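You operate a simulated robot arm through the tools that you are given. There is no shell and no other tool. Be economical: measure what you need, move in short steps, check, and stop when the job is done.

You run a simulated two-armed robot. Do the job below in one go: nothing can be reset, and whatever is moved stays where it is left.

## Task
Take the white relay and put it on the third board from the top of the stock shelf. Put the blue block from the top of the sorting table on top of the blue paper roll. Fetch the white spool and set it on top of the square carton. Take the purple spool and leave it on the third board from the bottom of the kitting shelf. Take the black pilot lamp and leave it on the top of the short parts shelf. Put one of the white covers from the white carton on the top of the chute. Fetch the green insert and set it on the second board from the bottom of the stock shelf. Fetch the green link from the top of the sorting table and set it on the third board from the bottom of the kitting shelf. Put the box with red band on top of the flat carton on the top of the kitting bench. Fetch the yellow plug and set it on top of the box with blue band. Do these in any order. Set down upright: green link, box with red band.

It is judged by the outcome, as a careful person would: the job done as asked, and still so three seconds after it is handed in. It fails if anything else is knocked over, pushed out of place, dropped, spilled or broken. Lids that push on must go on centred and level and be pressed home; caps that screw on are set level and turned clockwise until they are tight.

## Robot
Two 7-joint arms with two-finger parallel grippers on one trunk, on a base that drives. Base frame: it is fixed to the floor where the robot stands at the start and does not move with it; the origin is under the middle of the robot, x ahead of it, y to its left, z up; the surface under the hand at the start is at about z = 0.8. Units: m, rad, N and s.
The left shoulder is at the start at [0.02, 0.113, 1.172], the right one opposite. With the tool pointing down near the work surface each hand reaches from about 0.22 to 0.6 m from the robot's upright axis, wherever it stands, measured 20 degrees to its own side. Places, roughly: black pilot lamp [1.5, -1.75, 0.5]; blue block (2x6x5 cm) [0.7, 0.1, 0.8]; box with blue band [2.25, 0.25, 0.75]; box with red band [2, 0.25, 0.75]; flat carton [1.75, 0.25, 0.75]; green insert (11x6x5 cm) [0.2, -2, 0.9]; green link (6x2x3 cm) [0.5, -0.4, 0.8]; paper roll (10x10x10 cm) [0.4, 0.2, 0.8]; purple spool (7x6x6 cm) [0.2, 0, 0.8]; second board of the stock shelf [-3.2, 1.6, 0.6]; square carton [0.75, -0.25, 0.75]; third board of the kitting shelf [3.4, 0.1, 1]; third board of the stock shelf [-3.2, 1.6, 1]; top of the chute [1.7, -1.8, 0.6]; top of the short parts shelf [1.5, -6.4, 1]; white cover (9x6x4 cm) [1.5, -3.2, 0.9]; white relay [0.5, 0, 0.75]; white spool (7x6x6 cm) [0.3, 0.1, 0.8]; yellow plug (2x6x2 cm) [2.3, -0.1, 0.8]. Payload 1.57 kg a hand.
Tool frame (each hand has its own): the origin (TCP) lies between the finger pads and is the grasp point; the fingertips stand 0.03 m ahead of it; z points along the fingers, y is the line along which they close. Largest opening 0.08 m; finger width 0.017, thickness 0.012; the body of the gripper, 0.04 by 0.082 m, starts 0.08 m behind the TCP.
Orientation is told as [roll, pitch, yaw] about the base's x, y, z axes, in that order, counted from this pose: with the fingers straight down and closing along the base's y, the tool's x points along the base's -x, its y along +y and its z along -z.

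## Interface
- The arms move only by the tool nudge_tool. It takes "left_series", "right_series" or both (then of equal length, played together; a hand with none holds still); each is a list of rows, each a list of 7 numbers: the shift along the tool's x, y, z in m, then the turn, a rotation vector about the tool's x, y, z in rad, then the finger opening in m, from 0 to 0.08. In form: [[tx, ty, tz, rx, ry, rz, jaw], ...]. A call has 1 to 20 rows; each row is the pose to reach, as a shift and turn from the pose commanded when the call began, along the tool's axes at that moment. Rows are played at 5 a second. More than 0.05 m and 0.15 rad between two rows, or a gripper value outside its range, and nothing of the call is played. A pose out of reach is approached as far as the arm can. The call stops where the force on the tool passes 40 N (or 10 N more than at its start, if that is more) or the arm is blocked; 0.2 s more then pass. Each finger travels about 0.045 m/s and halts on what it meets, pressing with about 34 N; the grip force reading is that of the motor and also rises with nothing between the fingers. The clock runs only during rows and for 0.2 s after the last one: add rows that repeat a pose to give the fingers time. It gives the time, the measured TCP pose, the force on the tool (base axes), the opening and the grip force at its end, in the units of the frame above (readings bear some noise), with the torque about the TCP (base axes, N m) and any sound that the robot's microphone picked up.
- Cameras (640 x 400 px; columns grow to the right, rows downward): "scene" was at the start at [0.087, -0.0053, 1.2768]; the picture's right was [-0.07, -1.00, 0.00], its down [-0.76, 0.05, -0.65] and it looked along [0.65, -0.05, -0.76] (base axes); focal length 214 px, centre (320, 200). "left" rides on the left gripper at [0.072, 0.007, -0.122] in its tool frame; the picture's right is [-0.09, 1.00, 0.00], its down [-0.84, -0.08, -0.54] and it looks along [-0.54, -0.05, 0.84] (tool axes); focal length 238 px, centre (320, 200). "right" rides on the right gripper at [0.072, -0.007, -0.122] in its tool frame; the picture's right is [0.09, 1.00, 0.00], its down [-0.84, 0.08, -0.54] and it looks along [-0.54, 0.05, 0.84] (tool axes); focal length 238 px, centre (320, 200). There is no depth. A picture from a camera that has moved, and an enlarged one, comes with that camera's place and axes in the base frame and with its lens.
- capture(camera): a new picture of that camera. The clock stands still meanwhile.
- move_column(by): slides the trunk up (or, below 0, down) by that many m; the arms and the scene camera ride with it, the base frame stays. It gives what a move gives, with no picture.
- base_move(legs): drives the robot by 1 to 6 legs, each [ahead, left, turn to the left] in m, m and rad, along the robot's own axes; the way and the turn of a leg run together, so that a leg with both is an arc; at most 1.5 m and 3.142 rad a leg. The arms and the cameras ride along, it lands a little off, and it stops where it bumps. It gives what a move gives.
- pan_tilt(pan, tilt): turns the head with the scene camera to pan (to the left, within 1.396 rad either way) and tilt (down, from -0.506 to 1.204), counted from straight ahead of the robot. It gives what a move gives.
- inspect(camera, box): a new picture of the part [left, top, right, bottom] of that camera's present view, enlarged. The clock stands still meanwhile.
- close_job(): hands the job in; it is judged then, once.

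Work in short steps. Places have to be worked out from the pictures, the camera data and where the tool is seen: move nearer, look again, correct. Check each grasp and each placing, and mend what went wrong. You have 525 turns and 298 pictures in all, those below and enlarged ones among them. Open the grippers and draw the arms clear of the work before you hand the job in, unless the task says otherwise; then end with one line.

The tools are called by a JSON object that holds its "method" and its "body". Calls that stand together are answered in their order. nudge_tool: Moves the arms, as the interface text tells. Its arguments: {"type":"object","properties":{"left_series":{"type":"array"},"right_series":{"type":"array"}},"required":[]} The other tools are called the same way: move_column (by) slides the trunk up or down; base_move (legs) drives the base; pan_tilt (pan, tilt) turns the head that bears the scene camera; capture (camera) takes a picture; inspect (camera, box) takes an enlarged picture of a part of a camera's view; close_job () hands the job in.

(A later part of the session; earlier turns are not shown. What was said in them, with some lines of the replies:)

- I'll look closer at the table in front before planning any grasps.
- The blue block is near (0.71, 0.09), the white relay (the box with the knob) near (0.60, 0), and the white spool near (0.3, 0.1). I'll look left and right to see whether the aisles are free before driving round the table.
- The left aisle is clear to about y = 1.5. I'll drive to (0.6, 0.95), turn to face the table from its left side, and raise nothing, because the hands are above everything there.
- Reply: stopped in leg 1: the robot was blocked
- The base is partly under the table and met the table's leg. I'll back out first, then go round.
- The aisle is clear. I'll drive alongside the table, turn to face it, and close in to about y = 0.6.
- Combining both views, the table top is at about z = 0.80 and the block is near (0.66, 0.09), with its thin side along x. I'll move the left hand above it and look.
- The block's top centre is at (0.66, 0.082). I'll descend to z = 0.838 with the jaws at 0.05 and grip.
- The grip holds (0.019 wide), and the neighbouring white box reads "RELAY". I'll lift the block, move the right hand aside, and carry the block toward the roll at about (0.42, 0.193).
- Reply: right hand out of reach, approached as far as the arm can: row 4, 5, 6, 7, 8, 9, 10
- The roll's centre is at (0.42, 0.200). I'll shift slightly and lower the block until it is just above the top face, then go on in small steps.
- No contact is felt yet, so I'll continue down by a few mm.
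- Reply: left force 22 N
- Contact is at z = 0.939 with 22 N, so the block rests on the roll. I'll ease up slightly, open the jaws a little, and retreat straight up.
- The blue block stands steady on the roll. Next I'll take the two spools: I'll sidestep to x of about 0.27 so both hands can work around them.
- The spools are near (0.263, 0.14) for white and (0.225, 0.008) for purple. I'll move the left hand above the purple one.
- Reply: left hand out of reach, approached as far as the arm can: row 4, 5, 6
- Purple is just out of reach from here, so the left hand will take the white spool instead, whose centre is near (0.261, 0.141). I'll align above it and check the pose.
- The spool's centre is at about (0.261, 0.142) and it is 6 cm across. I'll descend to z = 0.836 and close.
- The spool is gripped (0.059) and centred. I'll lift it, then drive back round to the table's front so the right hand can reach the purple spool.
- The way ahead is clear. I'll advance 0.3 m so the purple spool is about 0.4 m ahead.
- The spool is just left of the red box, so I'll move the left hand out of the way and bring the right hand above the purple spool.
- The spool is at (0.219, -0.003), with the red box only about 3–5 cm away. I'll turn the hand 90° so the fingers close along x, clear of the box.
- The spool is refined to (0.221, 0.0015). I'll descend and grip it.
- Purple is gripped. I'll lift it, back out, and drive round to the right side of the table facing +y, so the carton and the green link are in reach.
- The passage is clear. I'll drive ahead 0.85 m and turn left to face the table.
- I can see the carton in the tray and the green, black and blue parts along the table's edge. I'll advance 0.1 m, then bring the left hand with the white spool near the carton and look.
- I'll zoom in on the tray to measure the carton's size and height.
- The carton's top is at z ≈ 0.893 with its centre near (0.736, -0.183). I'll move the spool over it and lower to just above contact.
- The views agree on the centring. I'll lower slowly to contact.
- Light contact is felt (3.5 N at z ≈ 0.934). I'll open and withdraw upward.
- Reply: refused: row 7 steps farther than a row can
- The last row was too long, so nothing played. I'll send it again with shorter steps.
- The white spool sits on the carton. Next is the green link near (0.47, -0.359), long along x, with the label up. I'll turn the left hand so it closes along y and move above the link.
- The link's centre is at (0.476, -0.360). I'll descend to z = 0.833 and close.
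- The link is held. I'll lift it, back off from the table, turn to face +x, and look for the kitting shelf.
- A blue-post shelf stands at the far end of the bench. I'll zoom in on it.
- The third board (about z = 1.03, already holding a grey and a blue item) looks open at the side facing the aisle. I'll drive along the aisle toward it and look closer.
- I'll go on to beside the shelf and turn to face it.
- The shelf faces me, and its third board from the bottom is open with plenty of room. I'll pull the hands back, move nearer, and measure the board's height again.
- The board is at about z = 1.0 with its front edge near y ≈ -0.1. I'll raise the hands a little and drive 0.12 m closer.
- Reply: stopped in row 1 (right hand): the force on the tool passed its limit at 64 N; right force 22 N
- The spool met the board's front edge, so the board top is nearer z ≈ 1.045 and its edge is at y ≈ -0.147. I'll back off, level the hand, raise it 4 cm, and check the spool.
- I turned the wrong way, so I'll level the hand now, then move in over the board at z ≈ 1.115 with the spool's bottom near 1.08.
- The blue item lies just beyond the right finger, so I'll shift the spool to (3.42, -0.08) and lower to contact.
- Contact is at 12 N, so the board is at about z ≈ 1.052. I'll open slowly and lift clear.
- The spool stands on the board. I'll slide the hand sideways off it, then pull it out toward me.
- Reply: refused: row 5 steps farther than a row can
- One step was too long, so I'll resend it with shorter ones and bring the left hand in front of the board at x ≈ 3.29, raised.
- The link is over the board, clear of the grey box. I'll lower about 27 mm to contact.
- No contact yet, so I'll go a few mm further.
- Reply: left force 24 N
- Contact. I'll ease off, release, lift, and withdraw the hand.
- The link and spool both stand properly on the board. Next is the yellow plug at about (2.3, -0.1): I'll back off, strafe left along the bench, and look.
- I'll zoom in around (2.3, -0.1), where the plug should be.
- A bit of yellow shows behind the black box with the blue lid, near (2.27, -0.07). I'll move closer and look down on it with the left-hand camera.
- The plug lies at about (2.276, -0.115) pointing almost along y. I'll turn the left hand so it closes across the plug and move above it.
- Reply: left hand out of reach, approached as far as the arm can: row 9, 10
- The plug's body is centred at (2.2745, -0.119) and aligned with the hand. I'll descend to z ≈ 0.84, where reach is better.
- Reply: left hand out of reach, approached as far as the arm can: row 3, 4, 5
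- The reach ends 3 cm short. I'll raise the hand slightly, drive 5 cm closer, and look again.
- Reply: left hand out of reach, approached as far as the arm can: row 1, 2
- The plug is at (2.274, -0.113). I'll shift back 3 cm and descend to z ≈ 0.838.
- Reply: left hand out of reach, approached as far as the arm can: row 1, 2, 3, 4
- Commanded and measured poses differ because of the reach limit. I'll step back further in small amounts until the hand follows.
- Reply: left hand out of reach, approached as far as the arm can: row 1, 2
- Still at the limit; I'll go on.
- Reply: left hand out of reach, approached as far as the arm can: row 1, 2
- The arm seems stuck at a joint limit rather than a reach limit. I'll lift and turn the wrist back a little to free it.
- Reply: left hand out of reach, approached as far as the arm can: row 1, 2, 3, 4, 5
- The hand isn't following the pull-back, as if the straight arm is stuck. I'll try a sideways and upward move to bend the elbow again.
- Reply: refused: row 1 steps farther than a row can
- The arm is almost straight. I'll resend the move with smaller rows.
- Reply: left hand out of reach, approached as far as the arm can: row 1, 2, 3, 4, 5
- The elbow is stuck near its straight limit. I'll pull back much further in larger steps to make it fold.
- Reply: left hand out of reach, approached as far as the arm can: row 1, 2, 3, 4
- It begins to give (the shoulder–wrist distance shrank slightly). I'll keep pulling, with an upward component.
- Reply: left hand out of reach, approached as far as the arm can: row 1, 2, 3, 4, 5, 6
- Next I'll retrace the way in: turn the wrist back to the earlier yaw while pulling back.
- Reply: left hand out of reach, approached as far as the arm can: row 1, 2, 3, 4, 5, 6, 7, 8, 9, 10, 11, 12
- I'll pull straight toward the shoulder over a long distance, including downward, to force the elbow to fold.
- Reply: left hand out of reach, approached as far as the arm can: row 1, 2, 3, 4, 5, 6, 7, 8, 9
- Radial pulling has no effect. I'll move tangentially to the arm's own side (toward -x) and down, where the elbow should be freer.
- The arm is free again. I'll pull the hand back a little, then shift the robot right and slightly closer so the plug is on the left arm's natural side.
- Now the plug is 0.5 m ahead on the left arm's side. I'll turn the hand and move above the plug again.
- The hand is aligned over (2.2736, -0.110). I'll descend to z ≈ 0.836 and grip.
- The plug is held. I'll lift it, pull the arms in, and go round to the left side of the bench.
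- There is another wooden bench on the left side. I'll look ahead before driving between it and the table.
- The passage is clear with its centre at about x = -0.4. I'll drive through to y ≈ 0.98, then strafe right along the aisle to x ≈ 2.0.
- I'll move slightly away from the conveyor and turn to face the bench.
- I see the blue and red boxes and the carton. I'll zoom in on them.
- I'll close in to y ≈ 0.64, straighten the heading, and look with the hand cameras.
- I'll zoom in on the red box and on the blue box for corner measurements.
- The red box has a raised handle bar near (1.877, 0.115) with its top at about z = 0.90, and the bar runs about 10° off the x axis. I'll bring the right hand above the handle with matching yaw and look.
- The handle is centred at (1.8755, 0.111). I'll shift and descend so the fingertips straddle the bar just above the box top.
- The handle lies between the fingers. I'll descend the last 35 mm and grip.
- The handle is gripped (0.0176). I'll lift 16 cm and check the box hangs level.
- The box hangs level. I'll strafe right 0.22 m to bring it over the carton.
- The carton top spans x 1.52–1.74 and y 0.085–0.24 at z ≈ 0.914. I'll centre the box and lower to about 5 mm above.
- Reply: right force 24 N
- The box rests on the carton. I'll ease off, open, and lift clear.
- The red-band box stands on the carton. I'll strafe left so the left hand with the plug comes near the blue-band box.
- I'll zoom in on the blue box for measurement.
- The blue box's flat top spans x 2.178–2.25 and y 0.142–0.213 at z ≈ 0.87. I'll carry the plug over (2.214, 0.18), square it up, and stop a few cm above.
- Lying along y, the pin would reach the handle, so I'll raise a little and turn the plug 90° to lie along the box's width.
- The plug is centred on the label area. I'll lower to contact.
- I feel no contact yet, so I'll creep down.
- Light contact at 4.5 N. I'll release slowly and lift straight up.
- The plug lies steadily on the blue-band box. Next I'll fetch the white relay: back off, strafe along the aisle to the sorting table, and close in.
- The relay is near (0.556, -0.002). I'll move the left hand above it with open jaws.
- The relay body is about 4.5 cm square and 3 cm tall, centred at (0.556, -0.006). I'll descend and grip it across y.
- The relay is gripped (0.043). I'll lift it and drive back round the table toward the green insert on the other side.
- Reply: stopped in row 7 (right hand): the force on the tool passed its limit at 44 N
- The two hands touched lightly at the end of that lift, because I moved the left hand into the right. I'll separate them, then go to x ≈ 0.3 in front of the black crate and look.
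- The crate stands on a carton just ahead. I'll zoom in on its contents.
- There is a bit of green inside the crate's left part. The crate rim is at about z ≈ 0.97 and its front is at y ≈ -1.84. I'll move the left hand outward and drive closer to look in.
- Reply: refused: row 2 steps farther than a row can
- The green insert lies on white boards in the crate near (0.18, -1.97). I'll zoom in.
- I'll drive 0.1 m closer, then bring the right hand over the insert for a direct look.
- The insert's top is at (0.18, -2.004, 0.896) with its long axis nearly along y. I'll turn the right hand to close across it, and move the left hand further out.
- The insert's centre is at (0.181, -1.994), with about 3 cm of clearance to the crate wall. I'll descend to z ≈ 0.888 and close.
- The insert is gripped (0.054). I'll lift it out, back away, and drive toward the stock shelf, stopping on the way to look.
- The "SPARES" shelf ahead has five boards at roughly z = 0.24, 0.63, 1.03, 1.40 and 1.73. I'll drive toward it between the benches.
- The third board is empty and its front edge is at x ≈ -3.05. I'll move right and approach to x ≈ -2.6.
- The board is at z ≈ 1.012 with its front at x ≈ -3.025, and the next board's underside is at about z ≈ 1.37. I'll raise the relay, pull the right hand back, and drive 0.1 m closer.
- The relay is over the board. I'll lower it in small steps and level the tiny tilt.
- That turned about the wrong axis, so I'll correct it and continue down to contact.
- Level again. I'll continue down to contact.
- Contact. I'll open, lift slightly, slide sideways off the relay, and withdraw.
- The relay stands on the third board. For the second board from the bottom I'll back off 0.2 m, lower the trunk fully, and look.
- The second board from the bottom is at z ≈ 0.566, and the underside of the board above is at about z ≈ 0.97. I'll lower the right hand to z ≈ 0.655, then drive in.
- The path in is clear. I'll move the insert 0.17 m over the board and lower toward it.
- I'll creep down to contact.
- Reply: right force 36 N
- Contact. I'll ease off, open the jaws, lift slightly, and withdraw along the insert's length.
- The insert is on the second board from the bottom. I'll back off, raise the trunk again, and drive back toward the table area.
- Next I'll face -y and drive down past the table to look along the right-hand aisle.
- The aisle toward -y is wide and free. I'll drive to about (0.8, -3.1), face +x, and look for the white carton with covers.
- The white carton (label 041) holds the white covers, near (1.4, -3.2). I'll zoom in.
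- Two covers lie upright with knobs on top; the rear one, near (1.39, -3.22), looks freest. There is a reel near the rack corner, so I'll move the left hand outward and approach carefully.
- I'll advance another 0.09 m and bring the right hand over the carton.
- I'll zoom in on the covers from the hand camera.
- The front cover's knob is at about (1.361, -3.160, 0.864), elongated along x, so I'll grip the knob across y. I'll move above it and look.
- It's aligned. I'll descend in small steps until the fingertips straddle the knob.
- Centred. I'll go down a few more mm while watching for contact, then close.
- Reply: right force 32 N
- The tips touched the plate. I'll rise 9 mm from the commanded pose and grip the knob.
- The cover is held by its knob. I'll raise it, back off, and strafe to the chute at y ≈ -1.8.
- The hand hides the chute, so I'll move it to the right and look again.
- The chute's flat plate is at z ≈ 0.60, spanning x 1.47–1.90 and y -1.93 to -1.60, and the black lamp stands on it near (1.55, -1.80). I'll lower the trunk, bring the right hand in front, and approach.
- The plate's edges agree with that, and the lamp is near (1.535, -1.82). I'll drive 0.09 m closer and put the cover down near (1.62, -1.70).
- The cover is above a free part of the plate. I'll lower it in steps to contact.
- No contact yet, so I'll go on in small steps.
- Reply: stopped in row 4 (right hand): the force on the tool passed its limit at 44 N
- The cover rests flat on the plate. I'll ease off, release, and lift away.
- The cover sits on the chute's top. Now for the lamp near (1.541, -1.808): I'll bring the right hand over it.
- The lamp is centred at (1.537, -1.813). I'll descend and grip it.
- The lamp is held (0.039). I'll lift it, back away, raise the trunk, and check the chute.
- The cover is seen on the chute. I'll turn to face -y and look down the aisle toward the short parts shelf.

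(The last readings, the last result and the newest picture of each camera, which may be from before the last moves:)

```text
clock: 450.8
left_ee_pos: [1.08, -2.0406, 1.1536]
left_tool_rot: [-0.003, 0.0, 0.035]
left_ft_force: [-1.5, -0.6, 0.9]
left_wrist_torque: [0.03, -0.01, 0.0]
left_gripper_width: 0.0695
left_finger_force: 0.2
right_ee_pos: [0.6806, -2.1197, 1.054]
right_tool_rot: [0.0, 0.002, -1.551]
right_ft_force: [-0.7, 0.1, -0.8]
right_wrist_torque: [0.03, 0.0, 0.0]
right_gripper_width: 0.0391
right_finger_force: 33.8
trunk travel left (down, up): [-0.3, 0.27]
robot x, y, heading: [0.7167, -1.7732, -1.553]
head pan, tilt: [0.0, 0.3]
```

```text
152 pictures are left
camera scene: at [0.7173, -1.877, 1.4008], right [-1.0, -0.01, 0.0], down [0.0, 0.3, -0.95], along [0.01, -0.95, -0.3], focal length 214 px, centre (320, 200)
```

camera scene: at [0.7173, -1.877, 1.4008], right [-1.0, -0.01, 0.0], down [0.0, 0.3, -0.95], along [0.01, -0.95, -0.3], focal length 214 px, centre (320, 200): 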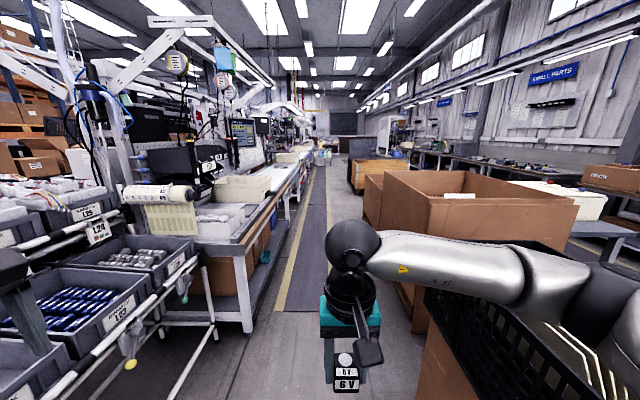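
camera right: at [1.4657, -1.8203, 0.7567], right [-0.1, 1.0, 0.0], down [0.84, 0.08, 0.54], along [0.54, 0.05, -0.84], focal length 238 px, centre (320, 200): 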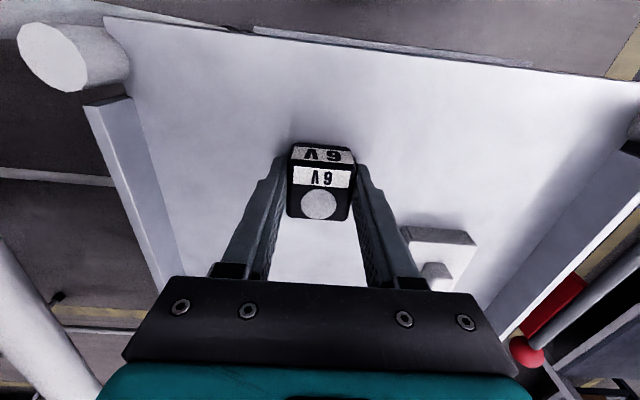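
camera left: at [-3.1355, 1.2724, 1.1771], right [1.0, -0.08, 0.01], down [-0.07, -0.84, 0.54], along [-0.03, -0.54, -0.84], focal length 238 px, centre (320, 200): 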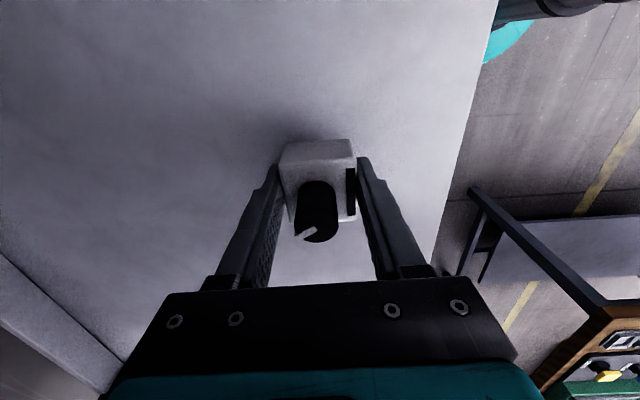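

The marked aisle is clear. I'll bring the left hand in a little and drive forward in stages.

{"method": "nudge_tool", "body": {"left_series": [[0.04, 0, 0, 0, 0, 0, 0.07], [0.08, 0, 0, 0, 0, 0, 0.07], [0.12, 0, 0, 0, 0, 0, 0.07]]}}

{"method": "base_move", "body": {"legs": [[1.45, 0, -0.015], [1.3, 0, 0]]}}

{"method": "pan_tilt", "body": {"pan": 0.45, "tilt": 0.35}}

{"method": "capture", "body": {"camera": "scene"}}

```text
clock: 451.6
left_ee_pos: [0.9574, -2.0422, 1.1538]
left_tool_rot: [0.001, 0.001, 0.035]
left_ft_force: [0.2, 0.0, 0.1]
left_wrist_torque: [0.01, -0.01, 0.03]
left_gripper_width: 0.0699
left_finger_force: 0.1
right_ee_pos: [0.6799, -2.1189, 1.0535]
right_tool_rot: [0.002, 0.002, -1.551]
right_ft_force: [1.2, -0.4, -0.4]
right_wrist_torque: [-0.02, -0.01, 0.01]
right_gripper_width: 0.0389
right_finger_force: 34.1
trunk travel left (down, up): [-0.3, 0.27]
robot x, y, heading: [0.7181, -1.7763, -1.554]
head pan, tilt: [0.0, 0.3]
```

```text
clock: 464.9
left_ee_pos: [0.9159, -4.7966, 1.1534]
left_tool_rot: [-0.001, -0.001, 0.009]
left_ft_force: [-0.1, 0.3, 0.5]
left_wrist_torque: [0.02, -0.02, 0.02]
left_gripper_width: 0.07
left_finger_force: 0.0
right_ee_pos: [0.6364, -4.8671, 1.0529]
right_tool_rot: [0.0, 0.001, -1.575]
right_ft_force: [0.1, 0.2, -1.7]
right_wrist_torque: [0.02, 0.0, -0.03]
right_gripper_width: 0.0389
right_finger_force: 34.5
trunk travel left (down, up): [-0.3, 0.27]
robot x, y, heading: [0.6831, -4.5227, -1.579]
head pan, tilt: [0.0, 0.3]
```

```text
clock: 465.8
left_ee_pos: [0.9165, -4.7957, 1.1529]
left_tool_rot: [-0.004, 0.001, 0.01]
left_ft_force: [-0.2, -0.5, 0.5]
left_wrist_torque: [0.0, 0.01, -0.02]
left_gripper_width: 0.0703
left_finger_force: 0.1
right_ee_pos: [0.6369, -4.866, 1.0544]
right_tool_rot: [0.003, 0.001, -1.576]
right_ft_force: [-0.6, 0.6, -0.4]
right_wrist_torque: [-0.02, 0.03, 0.01]
right_gripper_width: 0.039
right_finger_force: 34.0
trunk travel left (down, up): [-0.3, 0.27]
robot x, y, heading: [0.6813, -4.5241, -1.58]
head pan, tilt: [0.45, 0.351]
```

```text
151 pictures are left
camera scene: at [0.7192, -4.6158, 1.3962], right [-0.91, -0.42, 0.0], down [-0.15, 0.31, -0.94], along [0.4, -0.85, -0.34], focal length 214 px, centre (320, 200)
```

scene: 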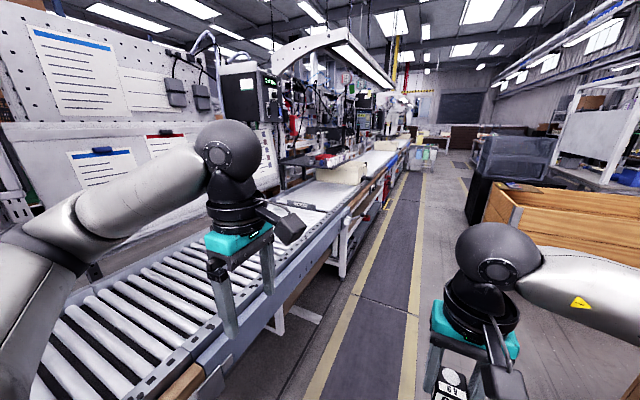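

The short parts shelf should be around pixel (324, 168). I'll zoom in there.

{"method": "inspect", "body": {"camera": "scene", "box": [260, 110, 400, 220]}}

```text
3.64 times, centred on (330, 165) of scene
camera zoom: at [0.7192, -4.6158, 1.3962], right [-0.91, -0.42, 0.0], down [-0.15, 0.31, -0.94], along [0.4, -0.85, -0.34], focal length 780 px, centre (284, 327)
```

zoom: 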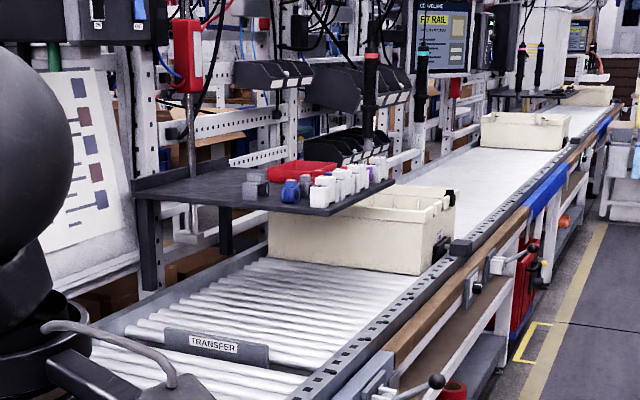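

A dark shelf above the conveyor, with a red tray and small parts, matches the location. I'll drive on to y ≈ -6.3 and turn to face it.

{"method": "base_move", "body": {"legs": [[1.4, 0, 0], [0.4, 0, 0]]}}

{"method": "base_move", "body": {"legs": [[0, 0, 1.58]]}}

{"method": "pan_tilt", "body": {"pan": 0, "tilt": 0.45}}

{"method": "capture", "body": {"camera": "scene"}}

```text
clock: 475.0
left_ee_pos: [0.9447, -6.6055, 1.1546]
left_tool_rot: [0.0, 0.001, 0.041]
left_ft_force: [0.6, 0.2, -0.3]
left_wrist_torque: [-0.04, -0.02, -0.01]
left_gripper_width: 0.07
left_finger_force: 0.1
right_ee_pos: [0.6685, -6.683, 1.0534]
right_tool_rot: [0.001, 0.001, -1.544]
right_ft_force: [-0.3, -0.9, -1.3]
right_wrist_torque: [-0.02, 0.01, 0.0]
right_gripper_width: 0.0389
right_finger_force: 34.2
trunk travel left (down, up): [-0.3, 0.27]
robot x, y, heading: [0.701, -6.3381, -1.549]
head pan, tilt: [0.45, 0.351]
```

```text
clock: 479.2
left_ee_pos: [0.965, -6.0873, 1.1533]
left_tool_rot: [0.0, 0.0, 1.631]
left_ft_force: [-0.2, -0.2, 0.2]
left_wrist_torque: [-0.01, 0.03, -0.01]
left_gripper_width: 0.0701
left_finger_force: 0.1
right_ee_pos: [1.0473, -6.3649, 1.054]
right_tool_rot: [0.001, 0.003, 0.043]
right_ft_force: [-0.8, -0.8, 0.1]
right_wrist_torque: [-0.02, 0.0, 0.0]
right_gripper_width: 0.0389
right_finger_force: 33.9
trunk travel left (down, up): [-0.3, 0.27]
robot x, y, heading: [0.7004, -6.3373, 0.041]
head pan, tilt: [0.45, 0.351]
```

```text
clock: 480.1
left_ee_pos: [0.9645, -6.0885, 1.1528]
left_tool_rot: [-0.001, -0.001, 1.631]
left_ft_force: [-0.4, -0.6, -0.4]
left_wrist_torque: [0.01, -0.01, 0.02]
left_gripper_width: 0.0698
left_finger_force: 0.0
right_ee_pos: [1.048, -6.3647, 1.0542]
right_tool_rot: [0.002, 0.002, 0.044]
right_ft_force: [0.5, 0.3, -1.1]
right_wrist_torque: [-0.01, -0.03, 0.0]
right_gripper_width: 0.0388
right_finger_force: 33.4
trunk travel left (down, up): [-0.3, 0.27]
robot x, y, heading: [0.6984, -6.3353, 0.038]
head pan, tilt: [0.0, 0.45]
```

```text
149 pictures are left
camera scene: at [0.8027, -6.3332, 1.387], right [0.04, -1.0, 0.0], down [-0.43, -0.02, -0.9], along [0.9, 0.04, -0.44], focal length 214 px, centre (320, 200)
```

scene: 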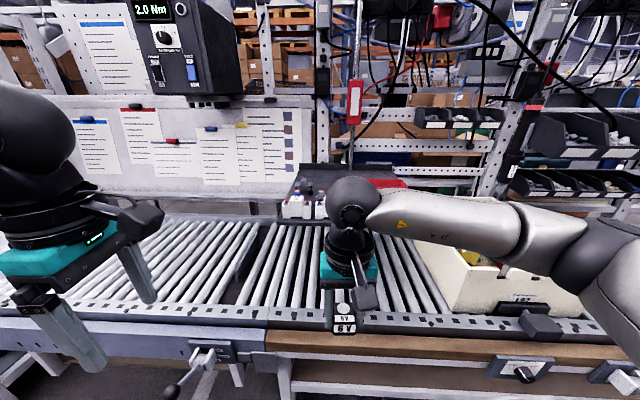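

The right hand hides the shelf. I'll move it sideways and look again.

{"method": "nudge_tool", "body": {"right_series": [[0, -0.045, 0, 0, 0, 0, 0.02], [0, -0.09, 0, 0, 0, 0, 0.02], [0, -0.135, 0, 0, 0, 0, 0.02], [0, -0.18, 0, 0, 0, 0, 0.02], [0, -0.21, 0, 0, 0, 0, 0.02]]}}

{"method": "inspect", "body": {"camera": "scene", "box": [250, 130, 450, 360]}}

```text
clock: 481.3
left_ee_pos: [0.9642, -6.0882, 1.1531]
left_tool_rot: [-0.003, 0.0, 1.629]
left_ft_force: [-0.5, -0.5, -0.9]
left_wrist_torque: [0.02, 0.02, -0.01]
left_gripper_width: 0.0702
left_finger_force: 0.0
right_ee_pos: [1.0561, -6.5746, 1.0514]
right_tool_rot: [0.002, 0.002, 0.045]
right_ft_force: [0.1, 0.5, -1.0]
right_wrist_torque: [-0.01, -0.03, 0.0]
right_gripper_width: 0.0392
right_finger_force: 34.6
trunk travel left (down, up): [-0.3, 0.27]
robot x, y, heading: [0.701, -6.3372, 0.038]
head pan, tilt: [0.0, 0.45]
```

```text
1.74 times, centred on (350, 245) of scene
camera zoom: at [0.8025, -6.3337, 1.387], right [0.04, -1.0, 0.0], down [-0.43, -0.02, -0.9], along [0.9, 0.04, -0.44], focal length 373 px, centre (268, 122)
```

zoom: 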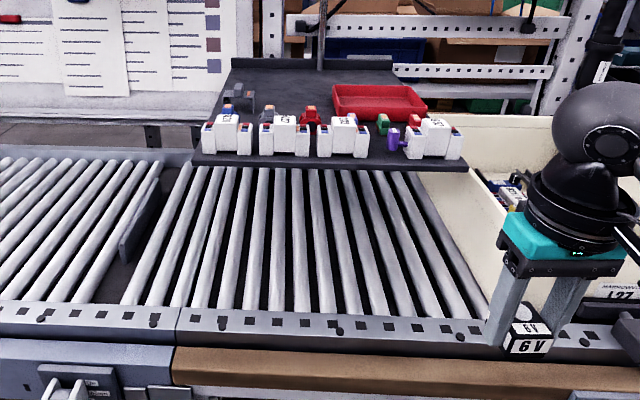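

The shelf top is crowded along its front edge. I'll move closer, raise the trunk, and look down on it for a free, reachable spot.

{"method": "base_move", "body": {"legs": [[0.19, 0.0, -0.04]]}}

{"method": "move_column", "body": {"by": 0.2}}

{"method": "pan_tilt", "body": {"pan": 0, "tilt": 0.75}}

{"method": "capture", "body": {"camera": "scene"}}

```text
clock: 482.9
left_ee_pos: [1.1655, -6.0955, 1.1531]
left_tool_rot: [-0.001, 0.0, 1.592]
left_ft_force: [0.3, 0.8, 0.0]
left_wrist_torque: [0.02, -0.01, 0.01]
left_gripper_width: 0.0701
left_finger_force: 0.0
right_ee_pos: [1.2368, -6.5846, 1.053]
right_tool_rot: [0.001, 0.004, 0.006]
right_ft_force: [0.0, 0.5, -0.6]
right_wrist_torque: [0.01, 0.02, -0.02]
right_gripper_width: 0.039
right_finger_force: 33.9
trunk travel left (down, up): [-0.3, 0.27]
robot x, y, heading: [0.8925, -6.3317, 0.002]
head pan, tilt: [0.0, 0.45]
```

```text
clock: 485.1
left_ee_pos: [1.1638, -6.0943, 1.3529]
left_tool_rot: [-0.002, -0.001, 1.591]
left_ft_force: [0.1, -0.1, -0.2]
left_wrist_torque: [-0.02, -0.02, -0.01]
left_gripper_width: 0.0703
left_finger_force: 0.1
right_ee_pos: [1.2376, -6.5849, 1.2531]
right_tool_rot: [0.001, 0.002, 0.008]
right_ft_force: [0.1, -0.8, -0.7]
right_wrist_torque: [0.01, 0.0, 0.01]
right_gripper_width: 0.0389
right_finger_force: 33.7
trunk travel left (down, up): [-0.5, 0.07]
robot x, y, heading: [0.895, -6.3308, -0.004]
head pan, tilt: [0.0, 0.45]
```

```text
clock: 485.9
left_ee_pos: [1.1636, -6.0952, 1.3531]
left_tool_rot: [-0.002, 0.001, 1.591]
left_ft_force: [0.1, 0.4, -0.1]
left_wrist_torque: [-0.02, -0.04, -0.04]
left_gripper_width: 0.07
left_finger_force: 0.0
right_ee_pos: [1.2365, -6.5838, 1.2531]
right_tool_rot: [0.002, 0.0, 0.005]
right_ft_force: [-0.4, 0.0, -0.8]
right_wrist_torque: [0.03, 0.03, -0.02]
right_gripper_width: 0.039
right_finger_force: 34.2
trunk travel left (down, up): [-0.5, 0.07]
robot x, y, heading: [0.8941, -6.3337, 0.005]
head pan, tilt: [0.0, 0.75]
```

```text
147 pictures are left
camera scene: at [0.9843, -6.3336, 1.5606], right [0.0, -1.0, 0.0], down [-0.68, 0.0, -0.73], along [0.73, 0.0, -0.68], focal length 214 px, centre (320, 200)
```

scene: 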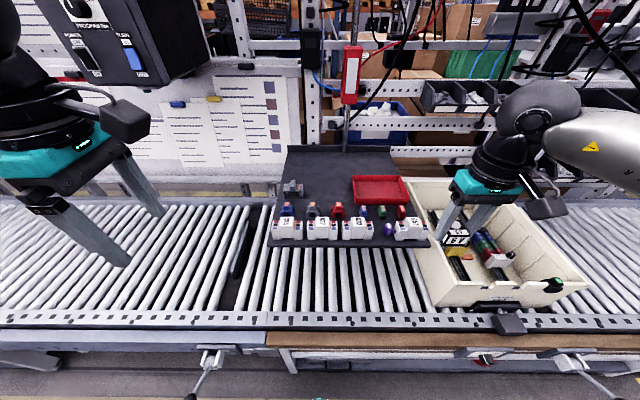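

{"method": "inspect", "body": {"camera": "scene", "box": [250, 140, 450, 260]}}

```text
3.20 times, centred on (350, 200) of scene
camera zoom: at [0.9843, -6.3336, 1.5606], right [0.0, -1.0, 0.0], down [-0.68, 0.0, -0.73], along [0.73, 0.0, -0.68], focal length 686 px, centre (224, 200)
```

zoom: 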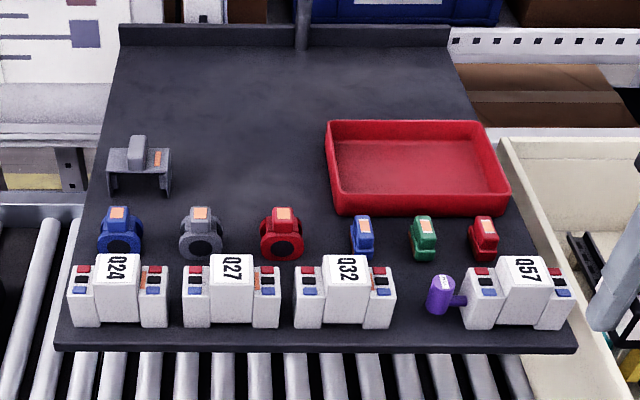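

The shelf top is at z ≈ 1.055 with its front edge at x ≈ 1.34. The free area is near (1.55, -6.35), behind the small motors and left of the red tray, which is beyond reach from here. I'll look under the bench to see how close the base can get.

{"method": "pan_tilt", "body": {"pan": 0, "tilt": 1.2}}

{"method": "capture", "body": {"camera": "scene"}}

```text
clock: 486.8
left_ee_pos: [1.1639, -6.0954, 1.3544]
left_tool_rot: [-0.002, 0.0, 1.591]
left_ft_force: [0.0, 0.2, -0.4]
left_wrist_torque: [-0.04, 0.0, -0.01]
left_gripper_width: 0.0702
left_finger_force: 0.0
right_ee_pos: [1.2361, -6.5836, 1.2531]
right_tool_rot: [0.001, 0.003, 0.007]
right_ft_force: [0.6, 0.1, -0.3]
right_wrist_torque: [0.02, 0.01, -0.02]
right_gripper_width: 0.0389
right_finger_force: 34.1
trunk travel left (down, up): [-0.5, 0.07]
robot x, y, heading: [0.8897, -6.3333, 0.002]
head pan, tilt: [0.0, 1.201]
```

```text
145 pictures are left
camera scene: at [0.9575, -6.3336, 1.5288], right [0.0, -1.0, 0.0], down [-0.93, 0.0, -0.36], along [0.36, 0.0, -0.93], focal length 214 px, centre (320, 200)
```

scene: 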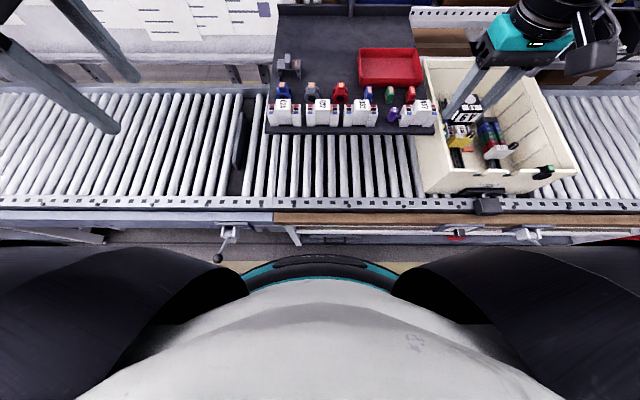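

The base's front is about at the bench edge, so only about 3 cm more is possible. Tilting the tool forward by about 0.3 rad gives the rest of the reach, and the lamp will settle flat from that small tilt. I'll raise the arm, shift left, advance 3 cm, and lower the trunk.

{"method": "nudge_tool", "body": {"right_series": [[0.02, 0.03, -0.03, 0, 0, 0, 0.02], [0.02, 0.06, -0.065, 0, 0, 0, 0.02], [0.02, 0.09, -0.1, 0, 0, 0, 0.02], [0.02, 0.12, -0.135, 0, 0, 0, 0.02], [0.02, 0.14, -0.15, 0, 0, 0, 0.02]]}}

{"method": "base_move", "body": {"legs": [[0, 0.085, 0], [0.03, 0, 0]]}}

{"method": "move_column", "body": {"by": -0.15}}

{"method": "pan_tilt", "body": {"pan": 0, "tilt": 0.7}}

{"method": "capture", "body": {"camera": "scene"}}

```text
clock: 488.0
left_ee_pos: [1.1641, -6.0949, 1.3531]
left_tool_rot: [-0.002, -0.001, 1.592]
left_ft_force: [1.0, 0.4, -0.2]
left_wrist_torque: [0.01, -0.01, -0.03]
left_gripper_width: 0.0701
left_finger_force: 0.0
right_ee_pos: [1.2147, -6.4426, 1.4036]
right_tool_rot: [0.001, 0.002, 0.006]
right_ft_force: [-0.7, -0.2, -1.1]
right_wrist_torque: [0.01, 0.0, -0.04]
right_gripper_width: 0.0392
right_finger_force: 33.8
trunk travel left (down, up): [-0.5, 0.07]
robot x, y, heading: [0.8928, -6.3319, -0.007]
head pan, tilt: [0.0, 1.201]
```

```text
clock: 489.5
left_ee_pos: [1.195, -6.0089, 1.3531]
left_tool_rot: [-0.002, 0.001, 1.594]
left_ft_force: [0.0, 0.1, 0.5]
left_wrist_torque: [0.03, 0.01, 0.01]
left_gripper_width: 0.0701
left_finger_force: 0.0
right_ee_pos: [1.2474, -6.3568, 1.4035]
right_tool_rot: [0.001, 0.001, 0.009]
right_ft_force: [0.2, -1.0, 0.0]
right_wrist_torque: [-0.01, 0.02, -0.02]
right_gripper_width: 0.0391
right_finger_force: 34.3
trunk travel left (down, up): [-0.5, 0.07]
robot x, y, heading: [0.9256, -6.244, -0.001]
head pan, tilt: [0.0, 1.201]
```

```text
clock: 491.2
left_ee_pos: [1.1941, -6.0082, 1.2042]
left_tool_rot: [-0.001, -0.001, 1.595]
left_ft_force: [0.1, 0.1, 0.0]
left_wrist_torque: [0.0, -0.03, 0.02]
left_gripper_width: 0.0702
left_finger_force: 0.1
right_ee_pos: [1.2464, -6.3583, 1.2532]
right_tool_rot: [0.002, 0.003, 0.008]
right_ft_force: [-0.9, 0.4, -0.7]
right_wrist_torque: [-0.01, -0.01, 0.04]
right_gripper_width: 0.0388
right_finger_force: 34.4
trunk travel left (down, up): [-0.35, 0.22]
robot x, y, heading: [0.9232, -6.2474, 0.005]
head pan, tilt: [0.0, 1.201]
```

```text
clock: 492.2
left_ee_pos: [1.1936, -6.0092, 1.204]
left_tool_rot: [-0.002, 0.001, 1.592]
left_ft_force: [-0.3, -0.3, -0.1]
left_wrist_torque: [0.0, 0.03, -0.03]
left_gripper_width: 0.0701
left_finger_force: 0.1
right_ee_pos: [1.2452, -6.3576, 1.2529]
right_tool_rot: [0.001, 0.002, 0.009]
right_ft_force: [0.7, -0.1, -0.7]
right_wrist_torque: [0.01, 0.02, -0.03]
right_gripper_width: 0.0389
right_finger_force: 34.0
trunk travel left (down, up): [-0.35, 0.22]
robot x, y, heading: [0.9227, -6.2474, 0.01]
head pan, tilt: [0.0, 0.7]
```

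```text
144 pictures are left
camera scene: at [1.0166, -6.2481, 1.4147], right [0.0, -1.0, 0.0], down [-0.64, 0.0, -0.76], along [0.76, 0.0, -0.64], focal length 214 px, centre (320, 200)
```

scene: 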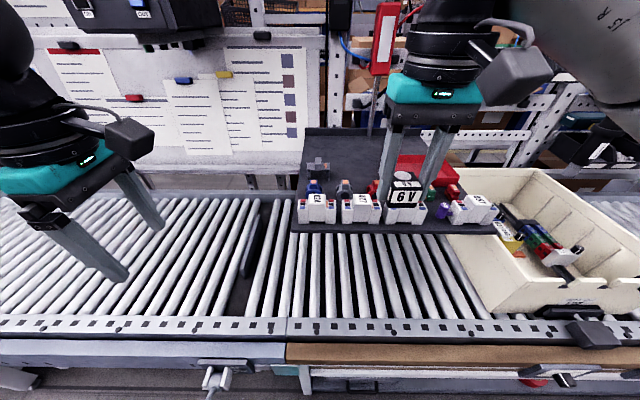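

There is clear room above the row of parts. I'll raise the trunk 8 cm for reach, then move the lamp forward over the free area while tilting the tool gradually.

{"method": "move_column", "body": {"by": 0.08}}

{"method": "nudge_tool", "body": {"right_series": [[-0.03, 0, 0.02, 0, -0.04, 0, 0.02], [-0.07, 0, 0.04, 0, -0.08, 0, 0.02], [-0.11, 0, 0.06, 0, -0.12, 0, 0.02], [-0.15, 0, 0.08, 0, -0.16, 0, 0.02], [-0.19, 0, 0.085, 0, -0.2, 0, 0.02], [-0.22, 0, 0.09, 0, -0.25, 0, 0.02], [-0.25, 0, 0.095, 0, -0.3, 0, 0.02], [-0.285, 0, 0.1, 0, -0.3, 0, 0.02]]}}

{"method": "capture", "body": {"camera": "scene"}}

{"method": "capture", "body": {"camera": "right"}}

```text
clock: 493.3
left_ee_pos: [1.1928, -6.0088, 1.2836]
left_tool_rot: [-0.002, 0.0, 1.594]
left_ft_force: [-0.5, 0.3, -0.5]
left_wrist_torque: [0.0, -0.01, 0.05]
left_gripper_width: 0.0699
left_finger_force: 0.1
right_ee_pos: [1.2458, -6.3581, 1.3327]
right_tool_rot: [0.002, 0.001, 0.008]
right_ft_force: [0.4, 1.3, -0.8]
right_wrist_torque: [-0.01, -0.02, -0.01]
right_gripper_width: 0.0392
right_finger_force: 34.2
trunk travel left (down, up): [-0.43, 0.14]
robot x, y, heading: [0.9199, -6.2447, 0.006]
head pan, tilt: [0.0, 0.7]
```

```text
clock: 495.1
left_ee_pos: [1.1945, -6.0079, 1.2832]
left_tool_rot: [-0.001, 0.002, 1.595]
left_ft_force: [0.1, 0.1, -0.3]
left_wrist_torque: [0.0, 0.04, 0.03]
left_gripper_width: 0.0702
left_finger_force: 0.0
right_ee_pos: [1.531, -6.3531, 1.2329]
right_tool_rot: [0.001, -0.299, 0.013]
right_ft_force: [0.0, 0.0, 0.2]
right_wrist_torque: [-0.02, 0.07, 0.01]
right_gripper_width: 0.0392
right_finger_force: 33.7
trunk travel left (down, up): [-0.43, 0.14]
robot x, y, heading: [0.922, -6.2518, 0.004]
head pan, tilt: [0.0, 0.7]
```

```text
143 pictures are left
camera scene: at [1.0174, -6.2468, 1.4947], right [0.0, -1.0, 0.0], down [-0.64, 0.0, -0.76], along [0.76, 0.0, -0.64], focal length 214 px, centre (320, 200)
```

scene: 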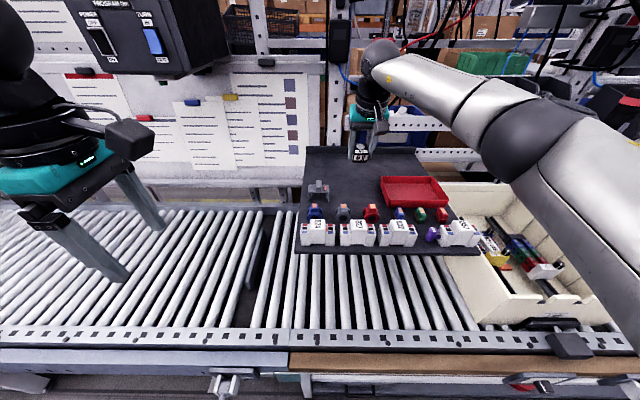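

```text
142 pictures are left
camera right: at [1.4281, -6.3605, 1.3282], right [-0.1, 0.99, -0.03], down [0.64, 0.09, 0.76], along [0.76, 0.06, -0.64], focal length 238 px, centre (320, 200)
```

right: 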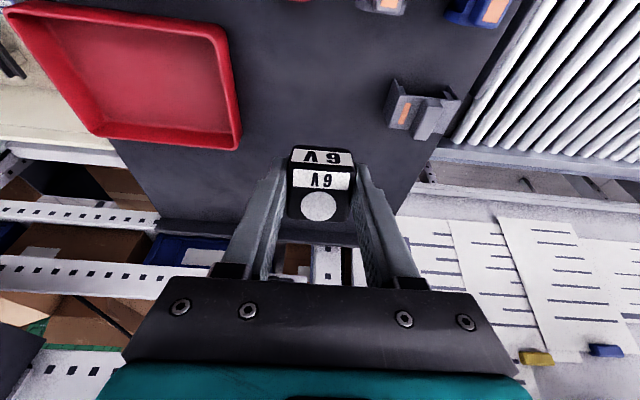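

The lamp is over free space with the tray and fixture well clear. I'll descend vertically in the tilted frame.

{"method": "nudge_tool", "body": {"right_series": [[0.0118, 0, 0.0382, 0, 0, 0, 0.02], [0.0236, 0, 0.0764, 0, 0, 0, 0.02], [0.0325, 0, 0.105, 0, 0, 0, 0.02], [0.0355, 0, 0.1146, 0, 0, 0, 0.02]]}}

{"method": "capture", "body": {"camera": "right"}}

{"method": "inspect", "body": {"camera": "scene", "box": [280, 110, 480, 270]}}

```text
clock: 496.1
left_ee_pos: [1.1941, -6.0097, 1.2833]
left_tool_rot: [-0.002, 0.0, 1.594]
left_ft_force: [-0.4, -0.8, -0.8]
left_wrist_torque: [-0.02, 0.01, 0.03]
left_gripper_width: 0.0699
left_finger_force: 0.0
right_ee_pos: [1.53, -6.3546, 1.1124]
right_tool_rot: [0.0, -0.297, 0.009]
right_ft_force: [-0.5, -0.5, -0.8]
right_wrist_torque: [-0.02, -0.03, 0.01]
right_gripper_width: 0.039
right_finger_force: 34.0
trunk travel left (down, up): [-0.43, 0.14]
robot x, y, heading: [0.9252, -6.247, -0.003]
head pan, tilt: [0.0, 0.7]
```

```text
141 pictures are left
camera right: at [1.4265, -6.3627, 1.2077], right [-0.1, 0.99, -0.03], down [0.64, 0.08, 0.76], along [0.76, 0.06, -0.65], focal length 238 px, centre (320, 200)
```

right: 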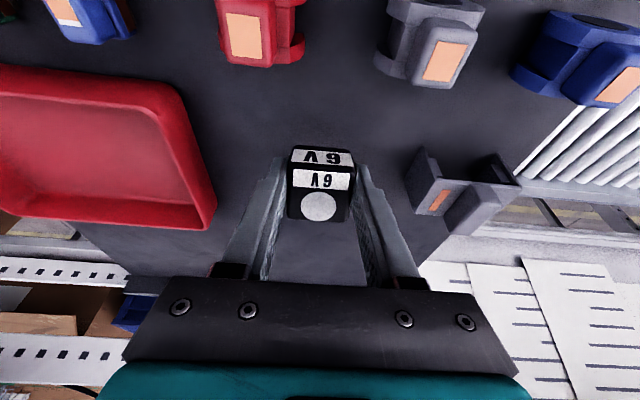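

```text
2.50 times, centred on (380, 190) of scene
camera zoom: at [1.0165, -6.248, 1.4948], right [0.0, -1.0, 0.0], down [-0.64, 0.0, -0.77], along [0.76, 0.0, -0.64], focal length 536 px, centre (170, 225)
```

zoom: 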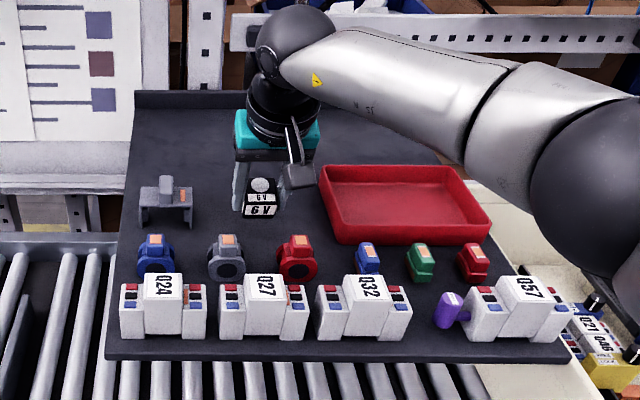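

The lamp is just above the shelf. I'll creep down to contact.

{"method": "nudge_tool", "body": {"right_series": [[0.0024, 0, 0.0076, 0, 0, 0, 0.02], [0.0036, 0, 0.0115, 0, 0, 0, 0.02], [0.0047, 0, 0.0153, 0, 0, 0, 0.02], [0.0056, 0, 0.018, 0, 0, 0, 0.02]]}}

```text
clock: 497.1
left_ee_pos: [1.1935, -6.0097, 1.2836]
left_tool_rot: [-0.001, -0.001, 1.592]
left_ft_force: [-0.5, 0.6, 0.7]
left_wrist_torque: [0.02, 0.01, -0.01]
left_gripper_width: 0.0701
left_finger_force: 0.1
right_ee_pos: [1.5299, -6.3561, 1.093]
right_tool_rot: [0.003, -0.299, 0.009]
right_ft_force: [0.5, -0.8, -0.4]
right_wrist_torque: [-0.03, 0.0, -0.03]
right_gripper_width: 0.0392
right_finger_force: 33.4
trunk travel left (down, up): [-0.43, 0.14]
robot x, y, heading: [0.921, -6.2469, 0.001]
head pan, tilt: [0.0, 0.7]
```

Still free; I'll continue in 3 mm steps.

{"method": "nudge_tool", "body": {"right_series": [[0.0009, 0, 0.0029, 0, 0, 0, 0.02], [0.0018, 0, 0.0057, 0, 0, 0, 0.02], [0.0027, 0, 0.0086, 0, 0, 0, 0.02], [0.0035, 0, 0.0115, 0, 0, 0, 0.02]]}}

```text
clock: 498.1
left_ee_pos: [1.1906, -6.0091, 1.2843]
left_tool_rot: [-0.003, 0.0, 1.592]
left_ft_force: [0.5, 0.7, 0.2]
left_wrist_torque: [-0.01, 0.03, 0.0]
left_gripper_width: 0.0699
left_finger_force: 0.0
right_ee_pos: [1.5303, -6.355, 1.087]
right_tool_rot: [0.005, -0.307, 0.008]
right_ft_force: [-4.9, -3.0, 25.0]
right_wrist_torque: [-0.17, 0.27, -0.03]
right_gripper_width: 0.0389
right_finger_force: 34.6
trunk travel left (down, up): [-0.43, 0.14]
robot x, y, heading: [0.9225, -6.2496, 0.005]
head pan, tilt: [0.0, 0.7]
```

The near bottom edge touches. I'll ease the pressure and open gently so the lamp settles onto its base.

{"method": "nudge_tool", "body": {"right_series": [[-0.0015, 0, -0.0048, 0, 0, 0, 0.02], [-0.0015, 0, -0.0048, 0, 0, 0, 0.041], [-0.0015, 0, -0.0048, 0, 0, 0, 0.046], [-0.0015, 0, -0.0048, 0, 0, 0, 0.05], [-0.0015, 0, -0.0048, 0, 0, 0, 0.055], [-0.0015, 0, -0.0048, 0, 0, 0, 0.055]]}}

{"method": "capture", "body": {"camera": "right"}}

```text
clock: 499.5
left_ee_pos: [1.1928, -6.0084, 1.2842]
left_tool_rot: [-0.004, 0.0, 1.593]
left_ft_force: [0.1, 0.3, 0.2]
left_wrist_torque: [0.0, 0.01, 0.02]
left_gripper_width: 0.0703
left_finger_force: 0.0
right_ee_pos: [1.5308, -6.3556, 1.0872]
right_tool_rot: [0.003, -0.299, 0.009]
right_ft_force: [0.2, -0.8, 1.1]
right_wrist_torque: [-0.01, -0.01, -0.01]
right_gripper_width: 0.0551
right_finger_force: 0.0
trunk travel left (down, up): [-0.43, 0.14]
robot x, y, heading: [0.919, -6.2484, 0.004]
head pan, tilt: [0.0, 0.7]
```

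```text
139 pictures are left
camera right: at [1.4275, -6.3633, 1.1818], right [-0.1, 0.99, -0.03], down [0.64, 0.08, 0.76], along [0.76, 0.06, -0.64], focal length 238 px, centre (320, 200)
```

right: 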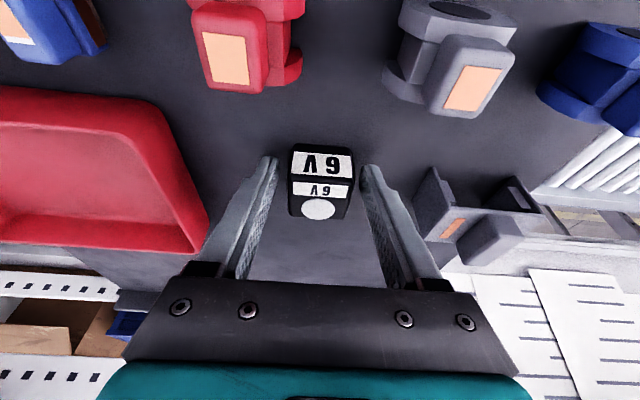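

The lamp has settled flat. I'll lift straight up, then retract.

{"method": "nudge_tool", "body": {"right_series": [[-0.009, 0, -0.0286, 0, 0, 0, 0.055], [-0.0207, 0, -0.0668, 0, 0, 0, 0.055], [-0.0325, 0, -0.105, 0, 0, 0, 0.055], [-0.0443, 0, -0.1432, 0, 0, 0, 0.055], [-0.0013, 0, -0.1565, 0, 0, 0, 0.055], [0.0417, 0, -0.17, 0, 0, 0, 0.055], [0.0847, 0, -0.183, 0, 0, 0, 0.055], [0.1277, 0, -0.196, 0, 0, 0, 0.055], [0.1707, 0, -0.21, 0, 0, 0, 0.055]]}}

{"method": "inspect", "body": {"camera": "scene", "box": [280, 120, 480, 270]}}

```text
clock: 501.5
left_ee_pos: [1.1932, -6.009, 1.2843]
left_tool_rot: [-0.001, 0.001, 1.592]
left_ft_force: [0.3, -0.4, 0.6]
left_wrist_torque: [-0.01, -0.02, -0.01]
left_gripper_width: 0.07
left_finger_force: 0.0
right_ee_pos: [1.3041, -6.3591, 1.2389]
right_tool_rot: [0.001, -0.301, 0.008]
right_ft_force: [0.1, 0.5, 0.0]
right_wrist_torque: [0.05, -0.05, 0.03]
right_gripper_width: 0.055
right_finger_force: 0.1
trunk travel left (down, up): [-0.43, 0.14]
robot x, y, heading: [0.9238, -6.2499, 0.002]
head pan, tilt: [0.0, 0.7]
```

```text
2.67 times, centred on (380, 195) of scene
camera zoom: at [1.0158, -6.2484, 1.4948], right [0.0, -1.0, 0.0], down [-0.64, 0.0, -0.77], along [0.77, 0.0, -0.64], focal length 572 px, centre (160, 213)
```

zoom: 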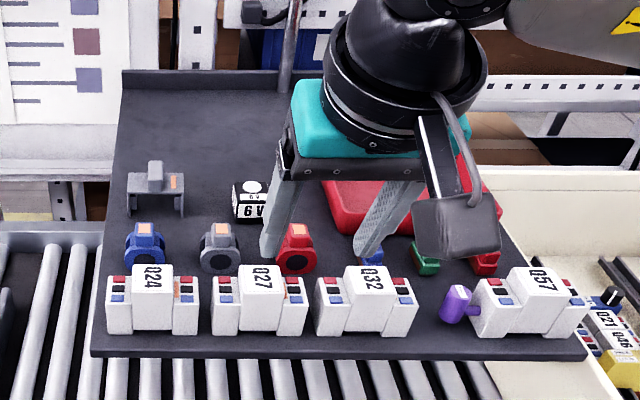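

The lamp stands on the short parts shelf and nothing else moved. I'll back off and open the grippers before handing in.

{"method": "base_move", "body": {"legs": [[-0.35, 0, 0]]}}

{"method": "nudge_tool", "body": {"left_series": [[0, 0, 0, 0, 0, 0, 0.08], [0, 0, 0, 0, 0, 0, 0.08]], "right_series": [[0, 0, 0, 0, 0, 0, 0.07], [0, 0, 0, 0, 0, 0, 0.08]]}}

{"method": "capture", "body": {"camera": "scene"}}

```text
clock: 503.8
left_ee_pos: [0.8376, -6.0102, 1.2846]
left_tool_rot: [-0.002, 0.0, 1.598]
left_ft_force: [0.4, -0.3, 1.3]
left_wrist_torque: [0.0, -0.05, -0.02]
left_gripper_width: 0.07
left_finger_force: 0.0
right_ee_pos: [0.9503, -6.3575, 1.2378]
right_tool_rot: [0.002, -0.297, 0.012]
right_ft_force: [0.1, 0.0, 0.3]
right_wrist_torque: [-0.01, -0.02, 0.02]
right_gripper_width: 0.055
right_finger_force: 0.1
trunk travel left (down, up): [-0.43, 0.14]
robot x, y, heading: [0.5663, -6.2538, 0.01]
head pan, tilt: [0.0, 0.7]
```

```text
clock: 504.4
left_ee_pos: [0.8386, -6.0095, 1.2832]
left_tool_rot: [-0.002, -0.002, 1.598]
left_ft_force: [-0.8, 0.1, 0.0]
left_wrist_torque: [0.0, 0.0, -0.02]
left_gripper_width: 0.0802
left_finger_force: 0.0
right_ee_pos: [0.9523, -6.3575, 1.2371]
right_tool_rot: [0.002, -0.298, 0.015]
right_ft_force: [0.2, 0.5, 0.0]
right_wrist_torque: [0.0, 0.0, 0.01]
right_gripper_width: 0.0801
right_finger_force: 0.0
trunk travel left (down, up): [-0.43, 0.14]
robot x, y, heading: [0.571, -6.2478, 0.013]
head pan, tilt: [0.0, 0.7]
```

```text
137 pictures are left
camera scene: at [0.6626, -6.2496, 1.4948], right [0.01, -1.0, 0.0], down [-0.64, -0.01, -0.77], along [0.76, 0.01, -0.64], focal length 214 px, centre (320, 200)
```

scene: 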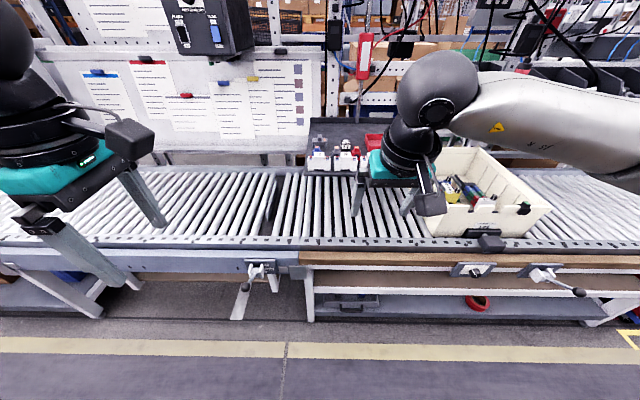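

All ten placements were checked as they were made, and the arms are clear with the grippers open. I'm handing the job in.

{"method": "close_job", "body": {}}

```text
The job is handed in.
```

All ten items were set down where you asked, each checked by camera after release, and the job is handed in; along the way the base bumped a sorting-table leg, the purple spool knocked the kitting shelf's edge, and the two hands touched once, with no item seen out of place afterwards.
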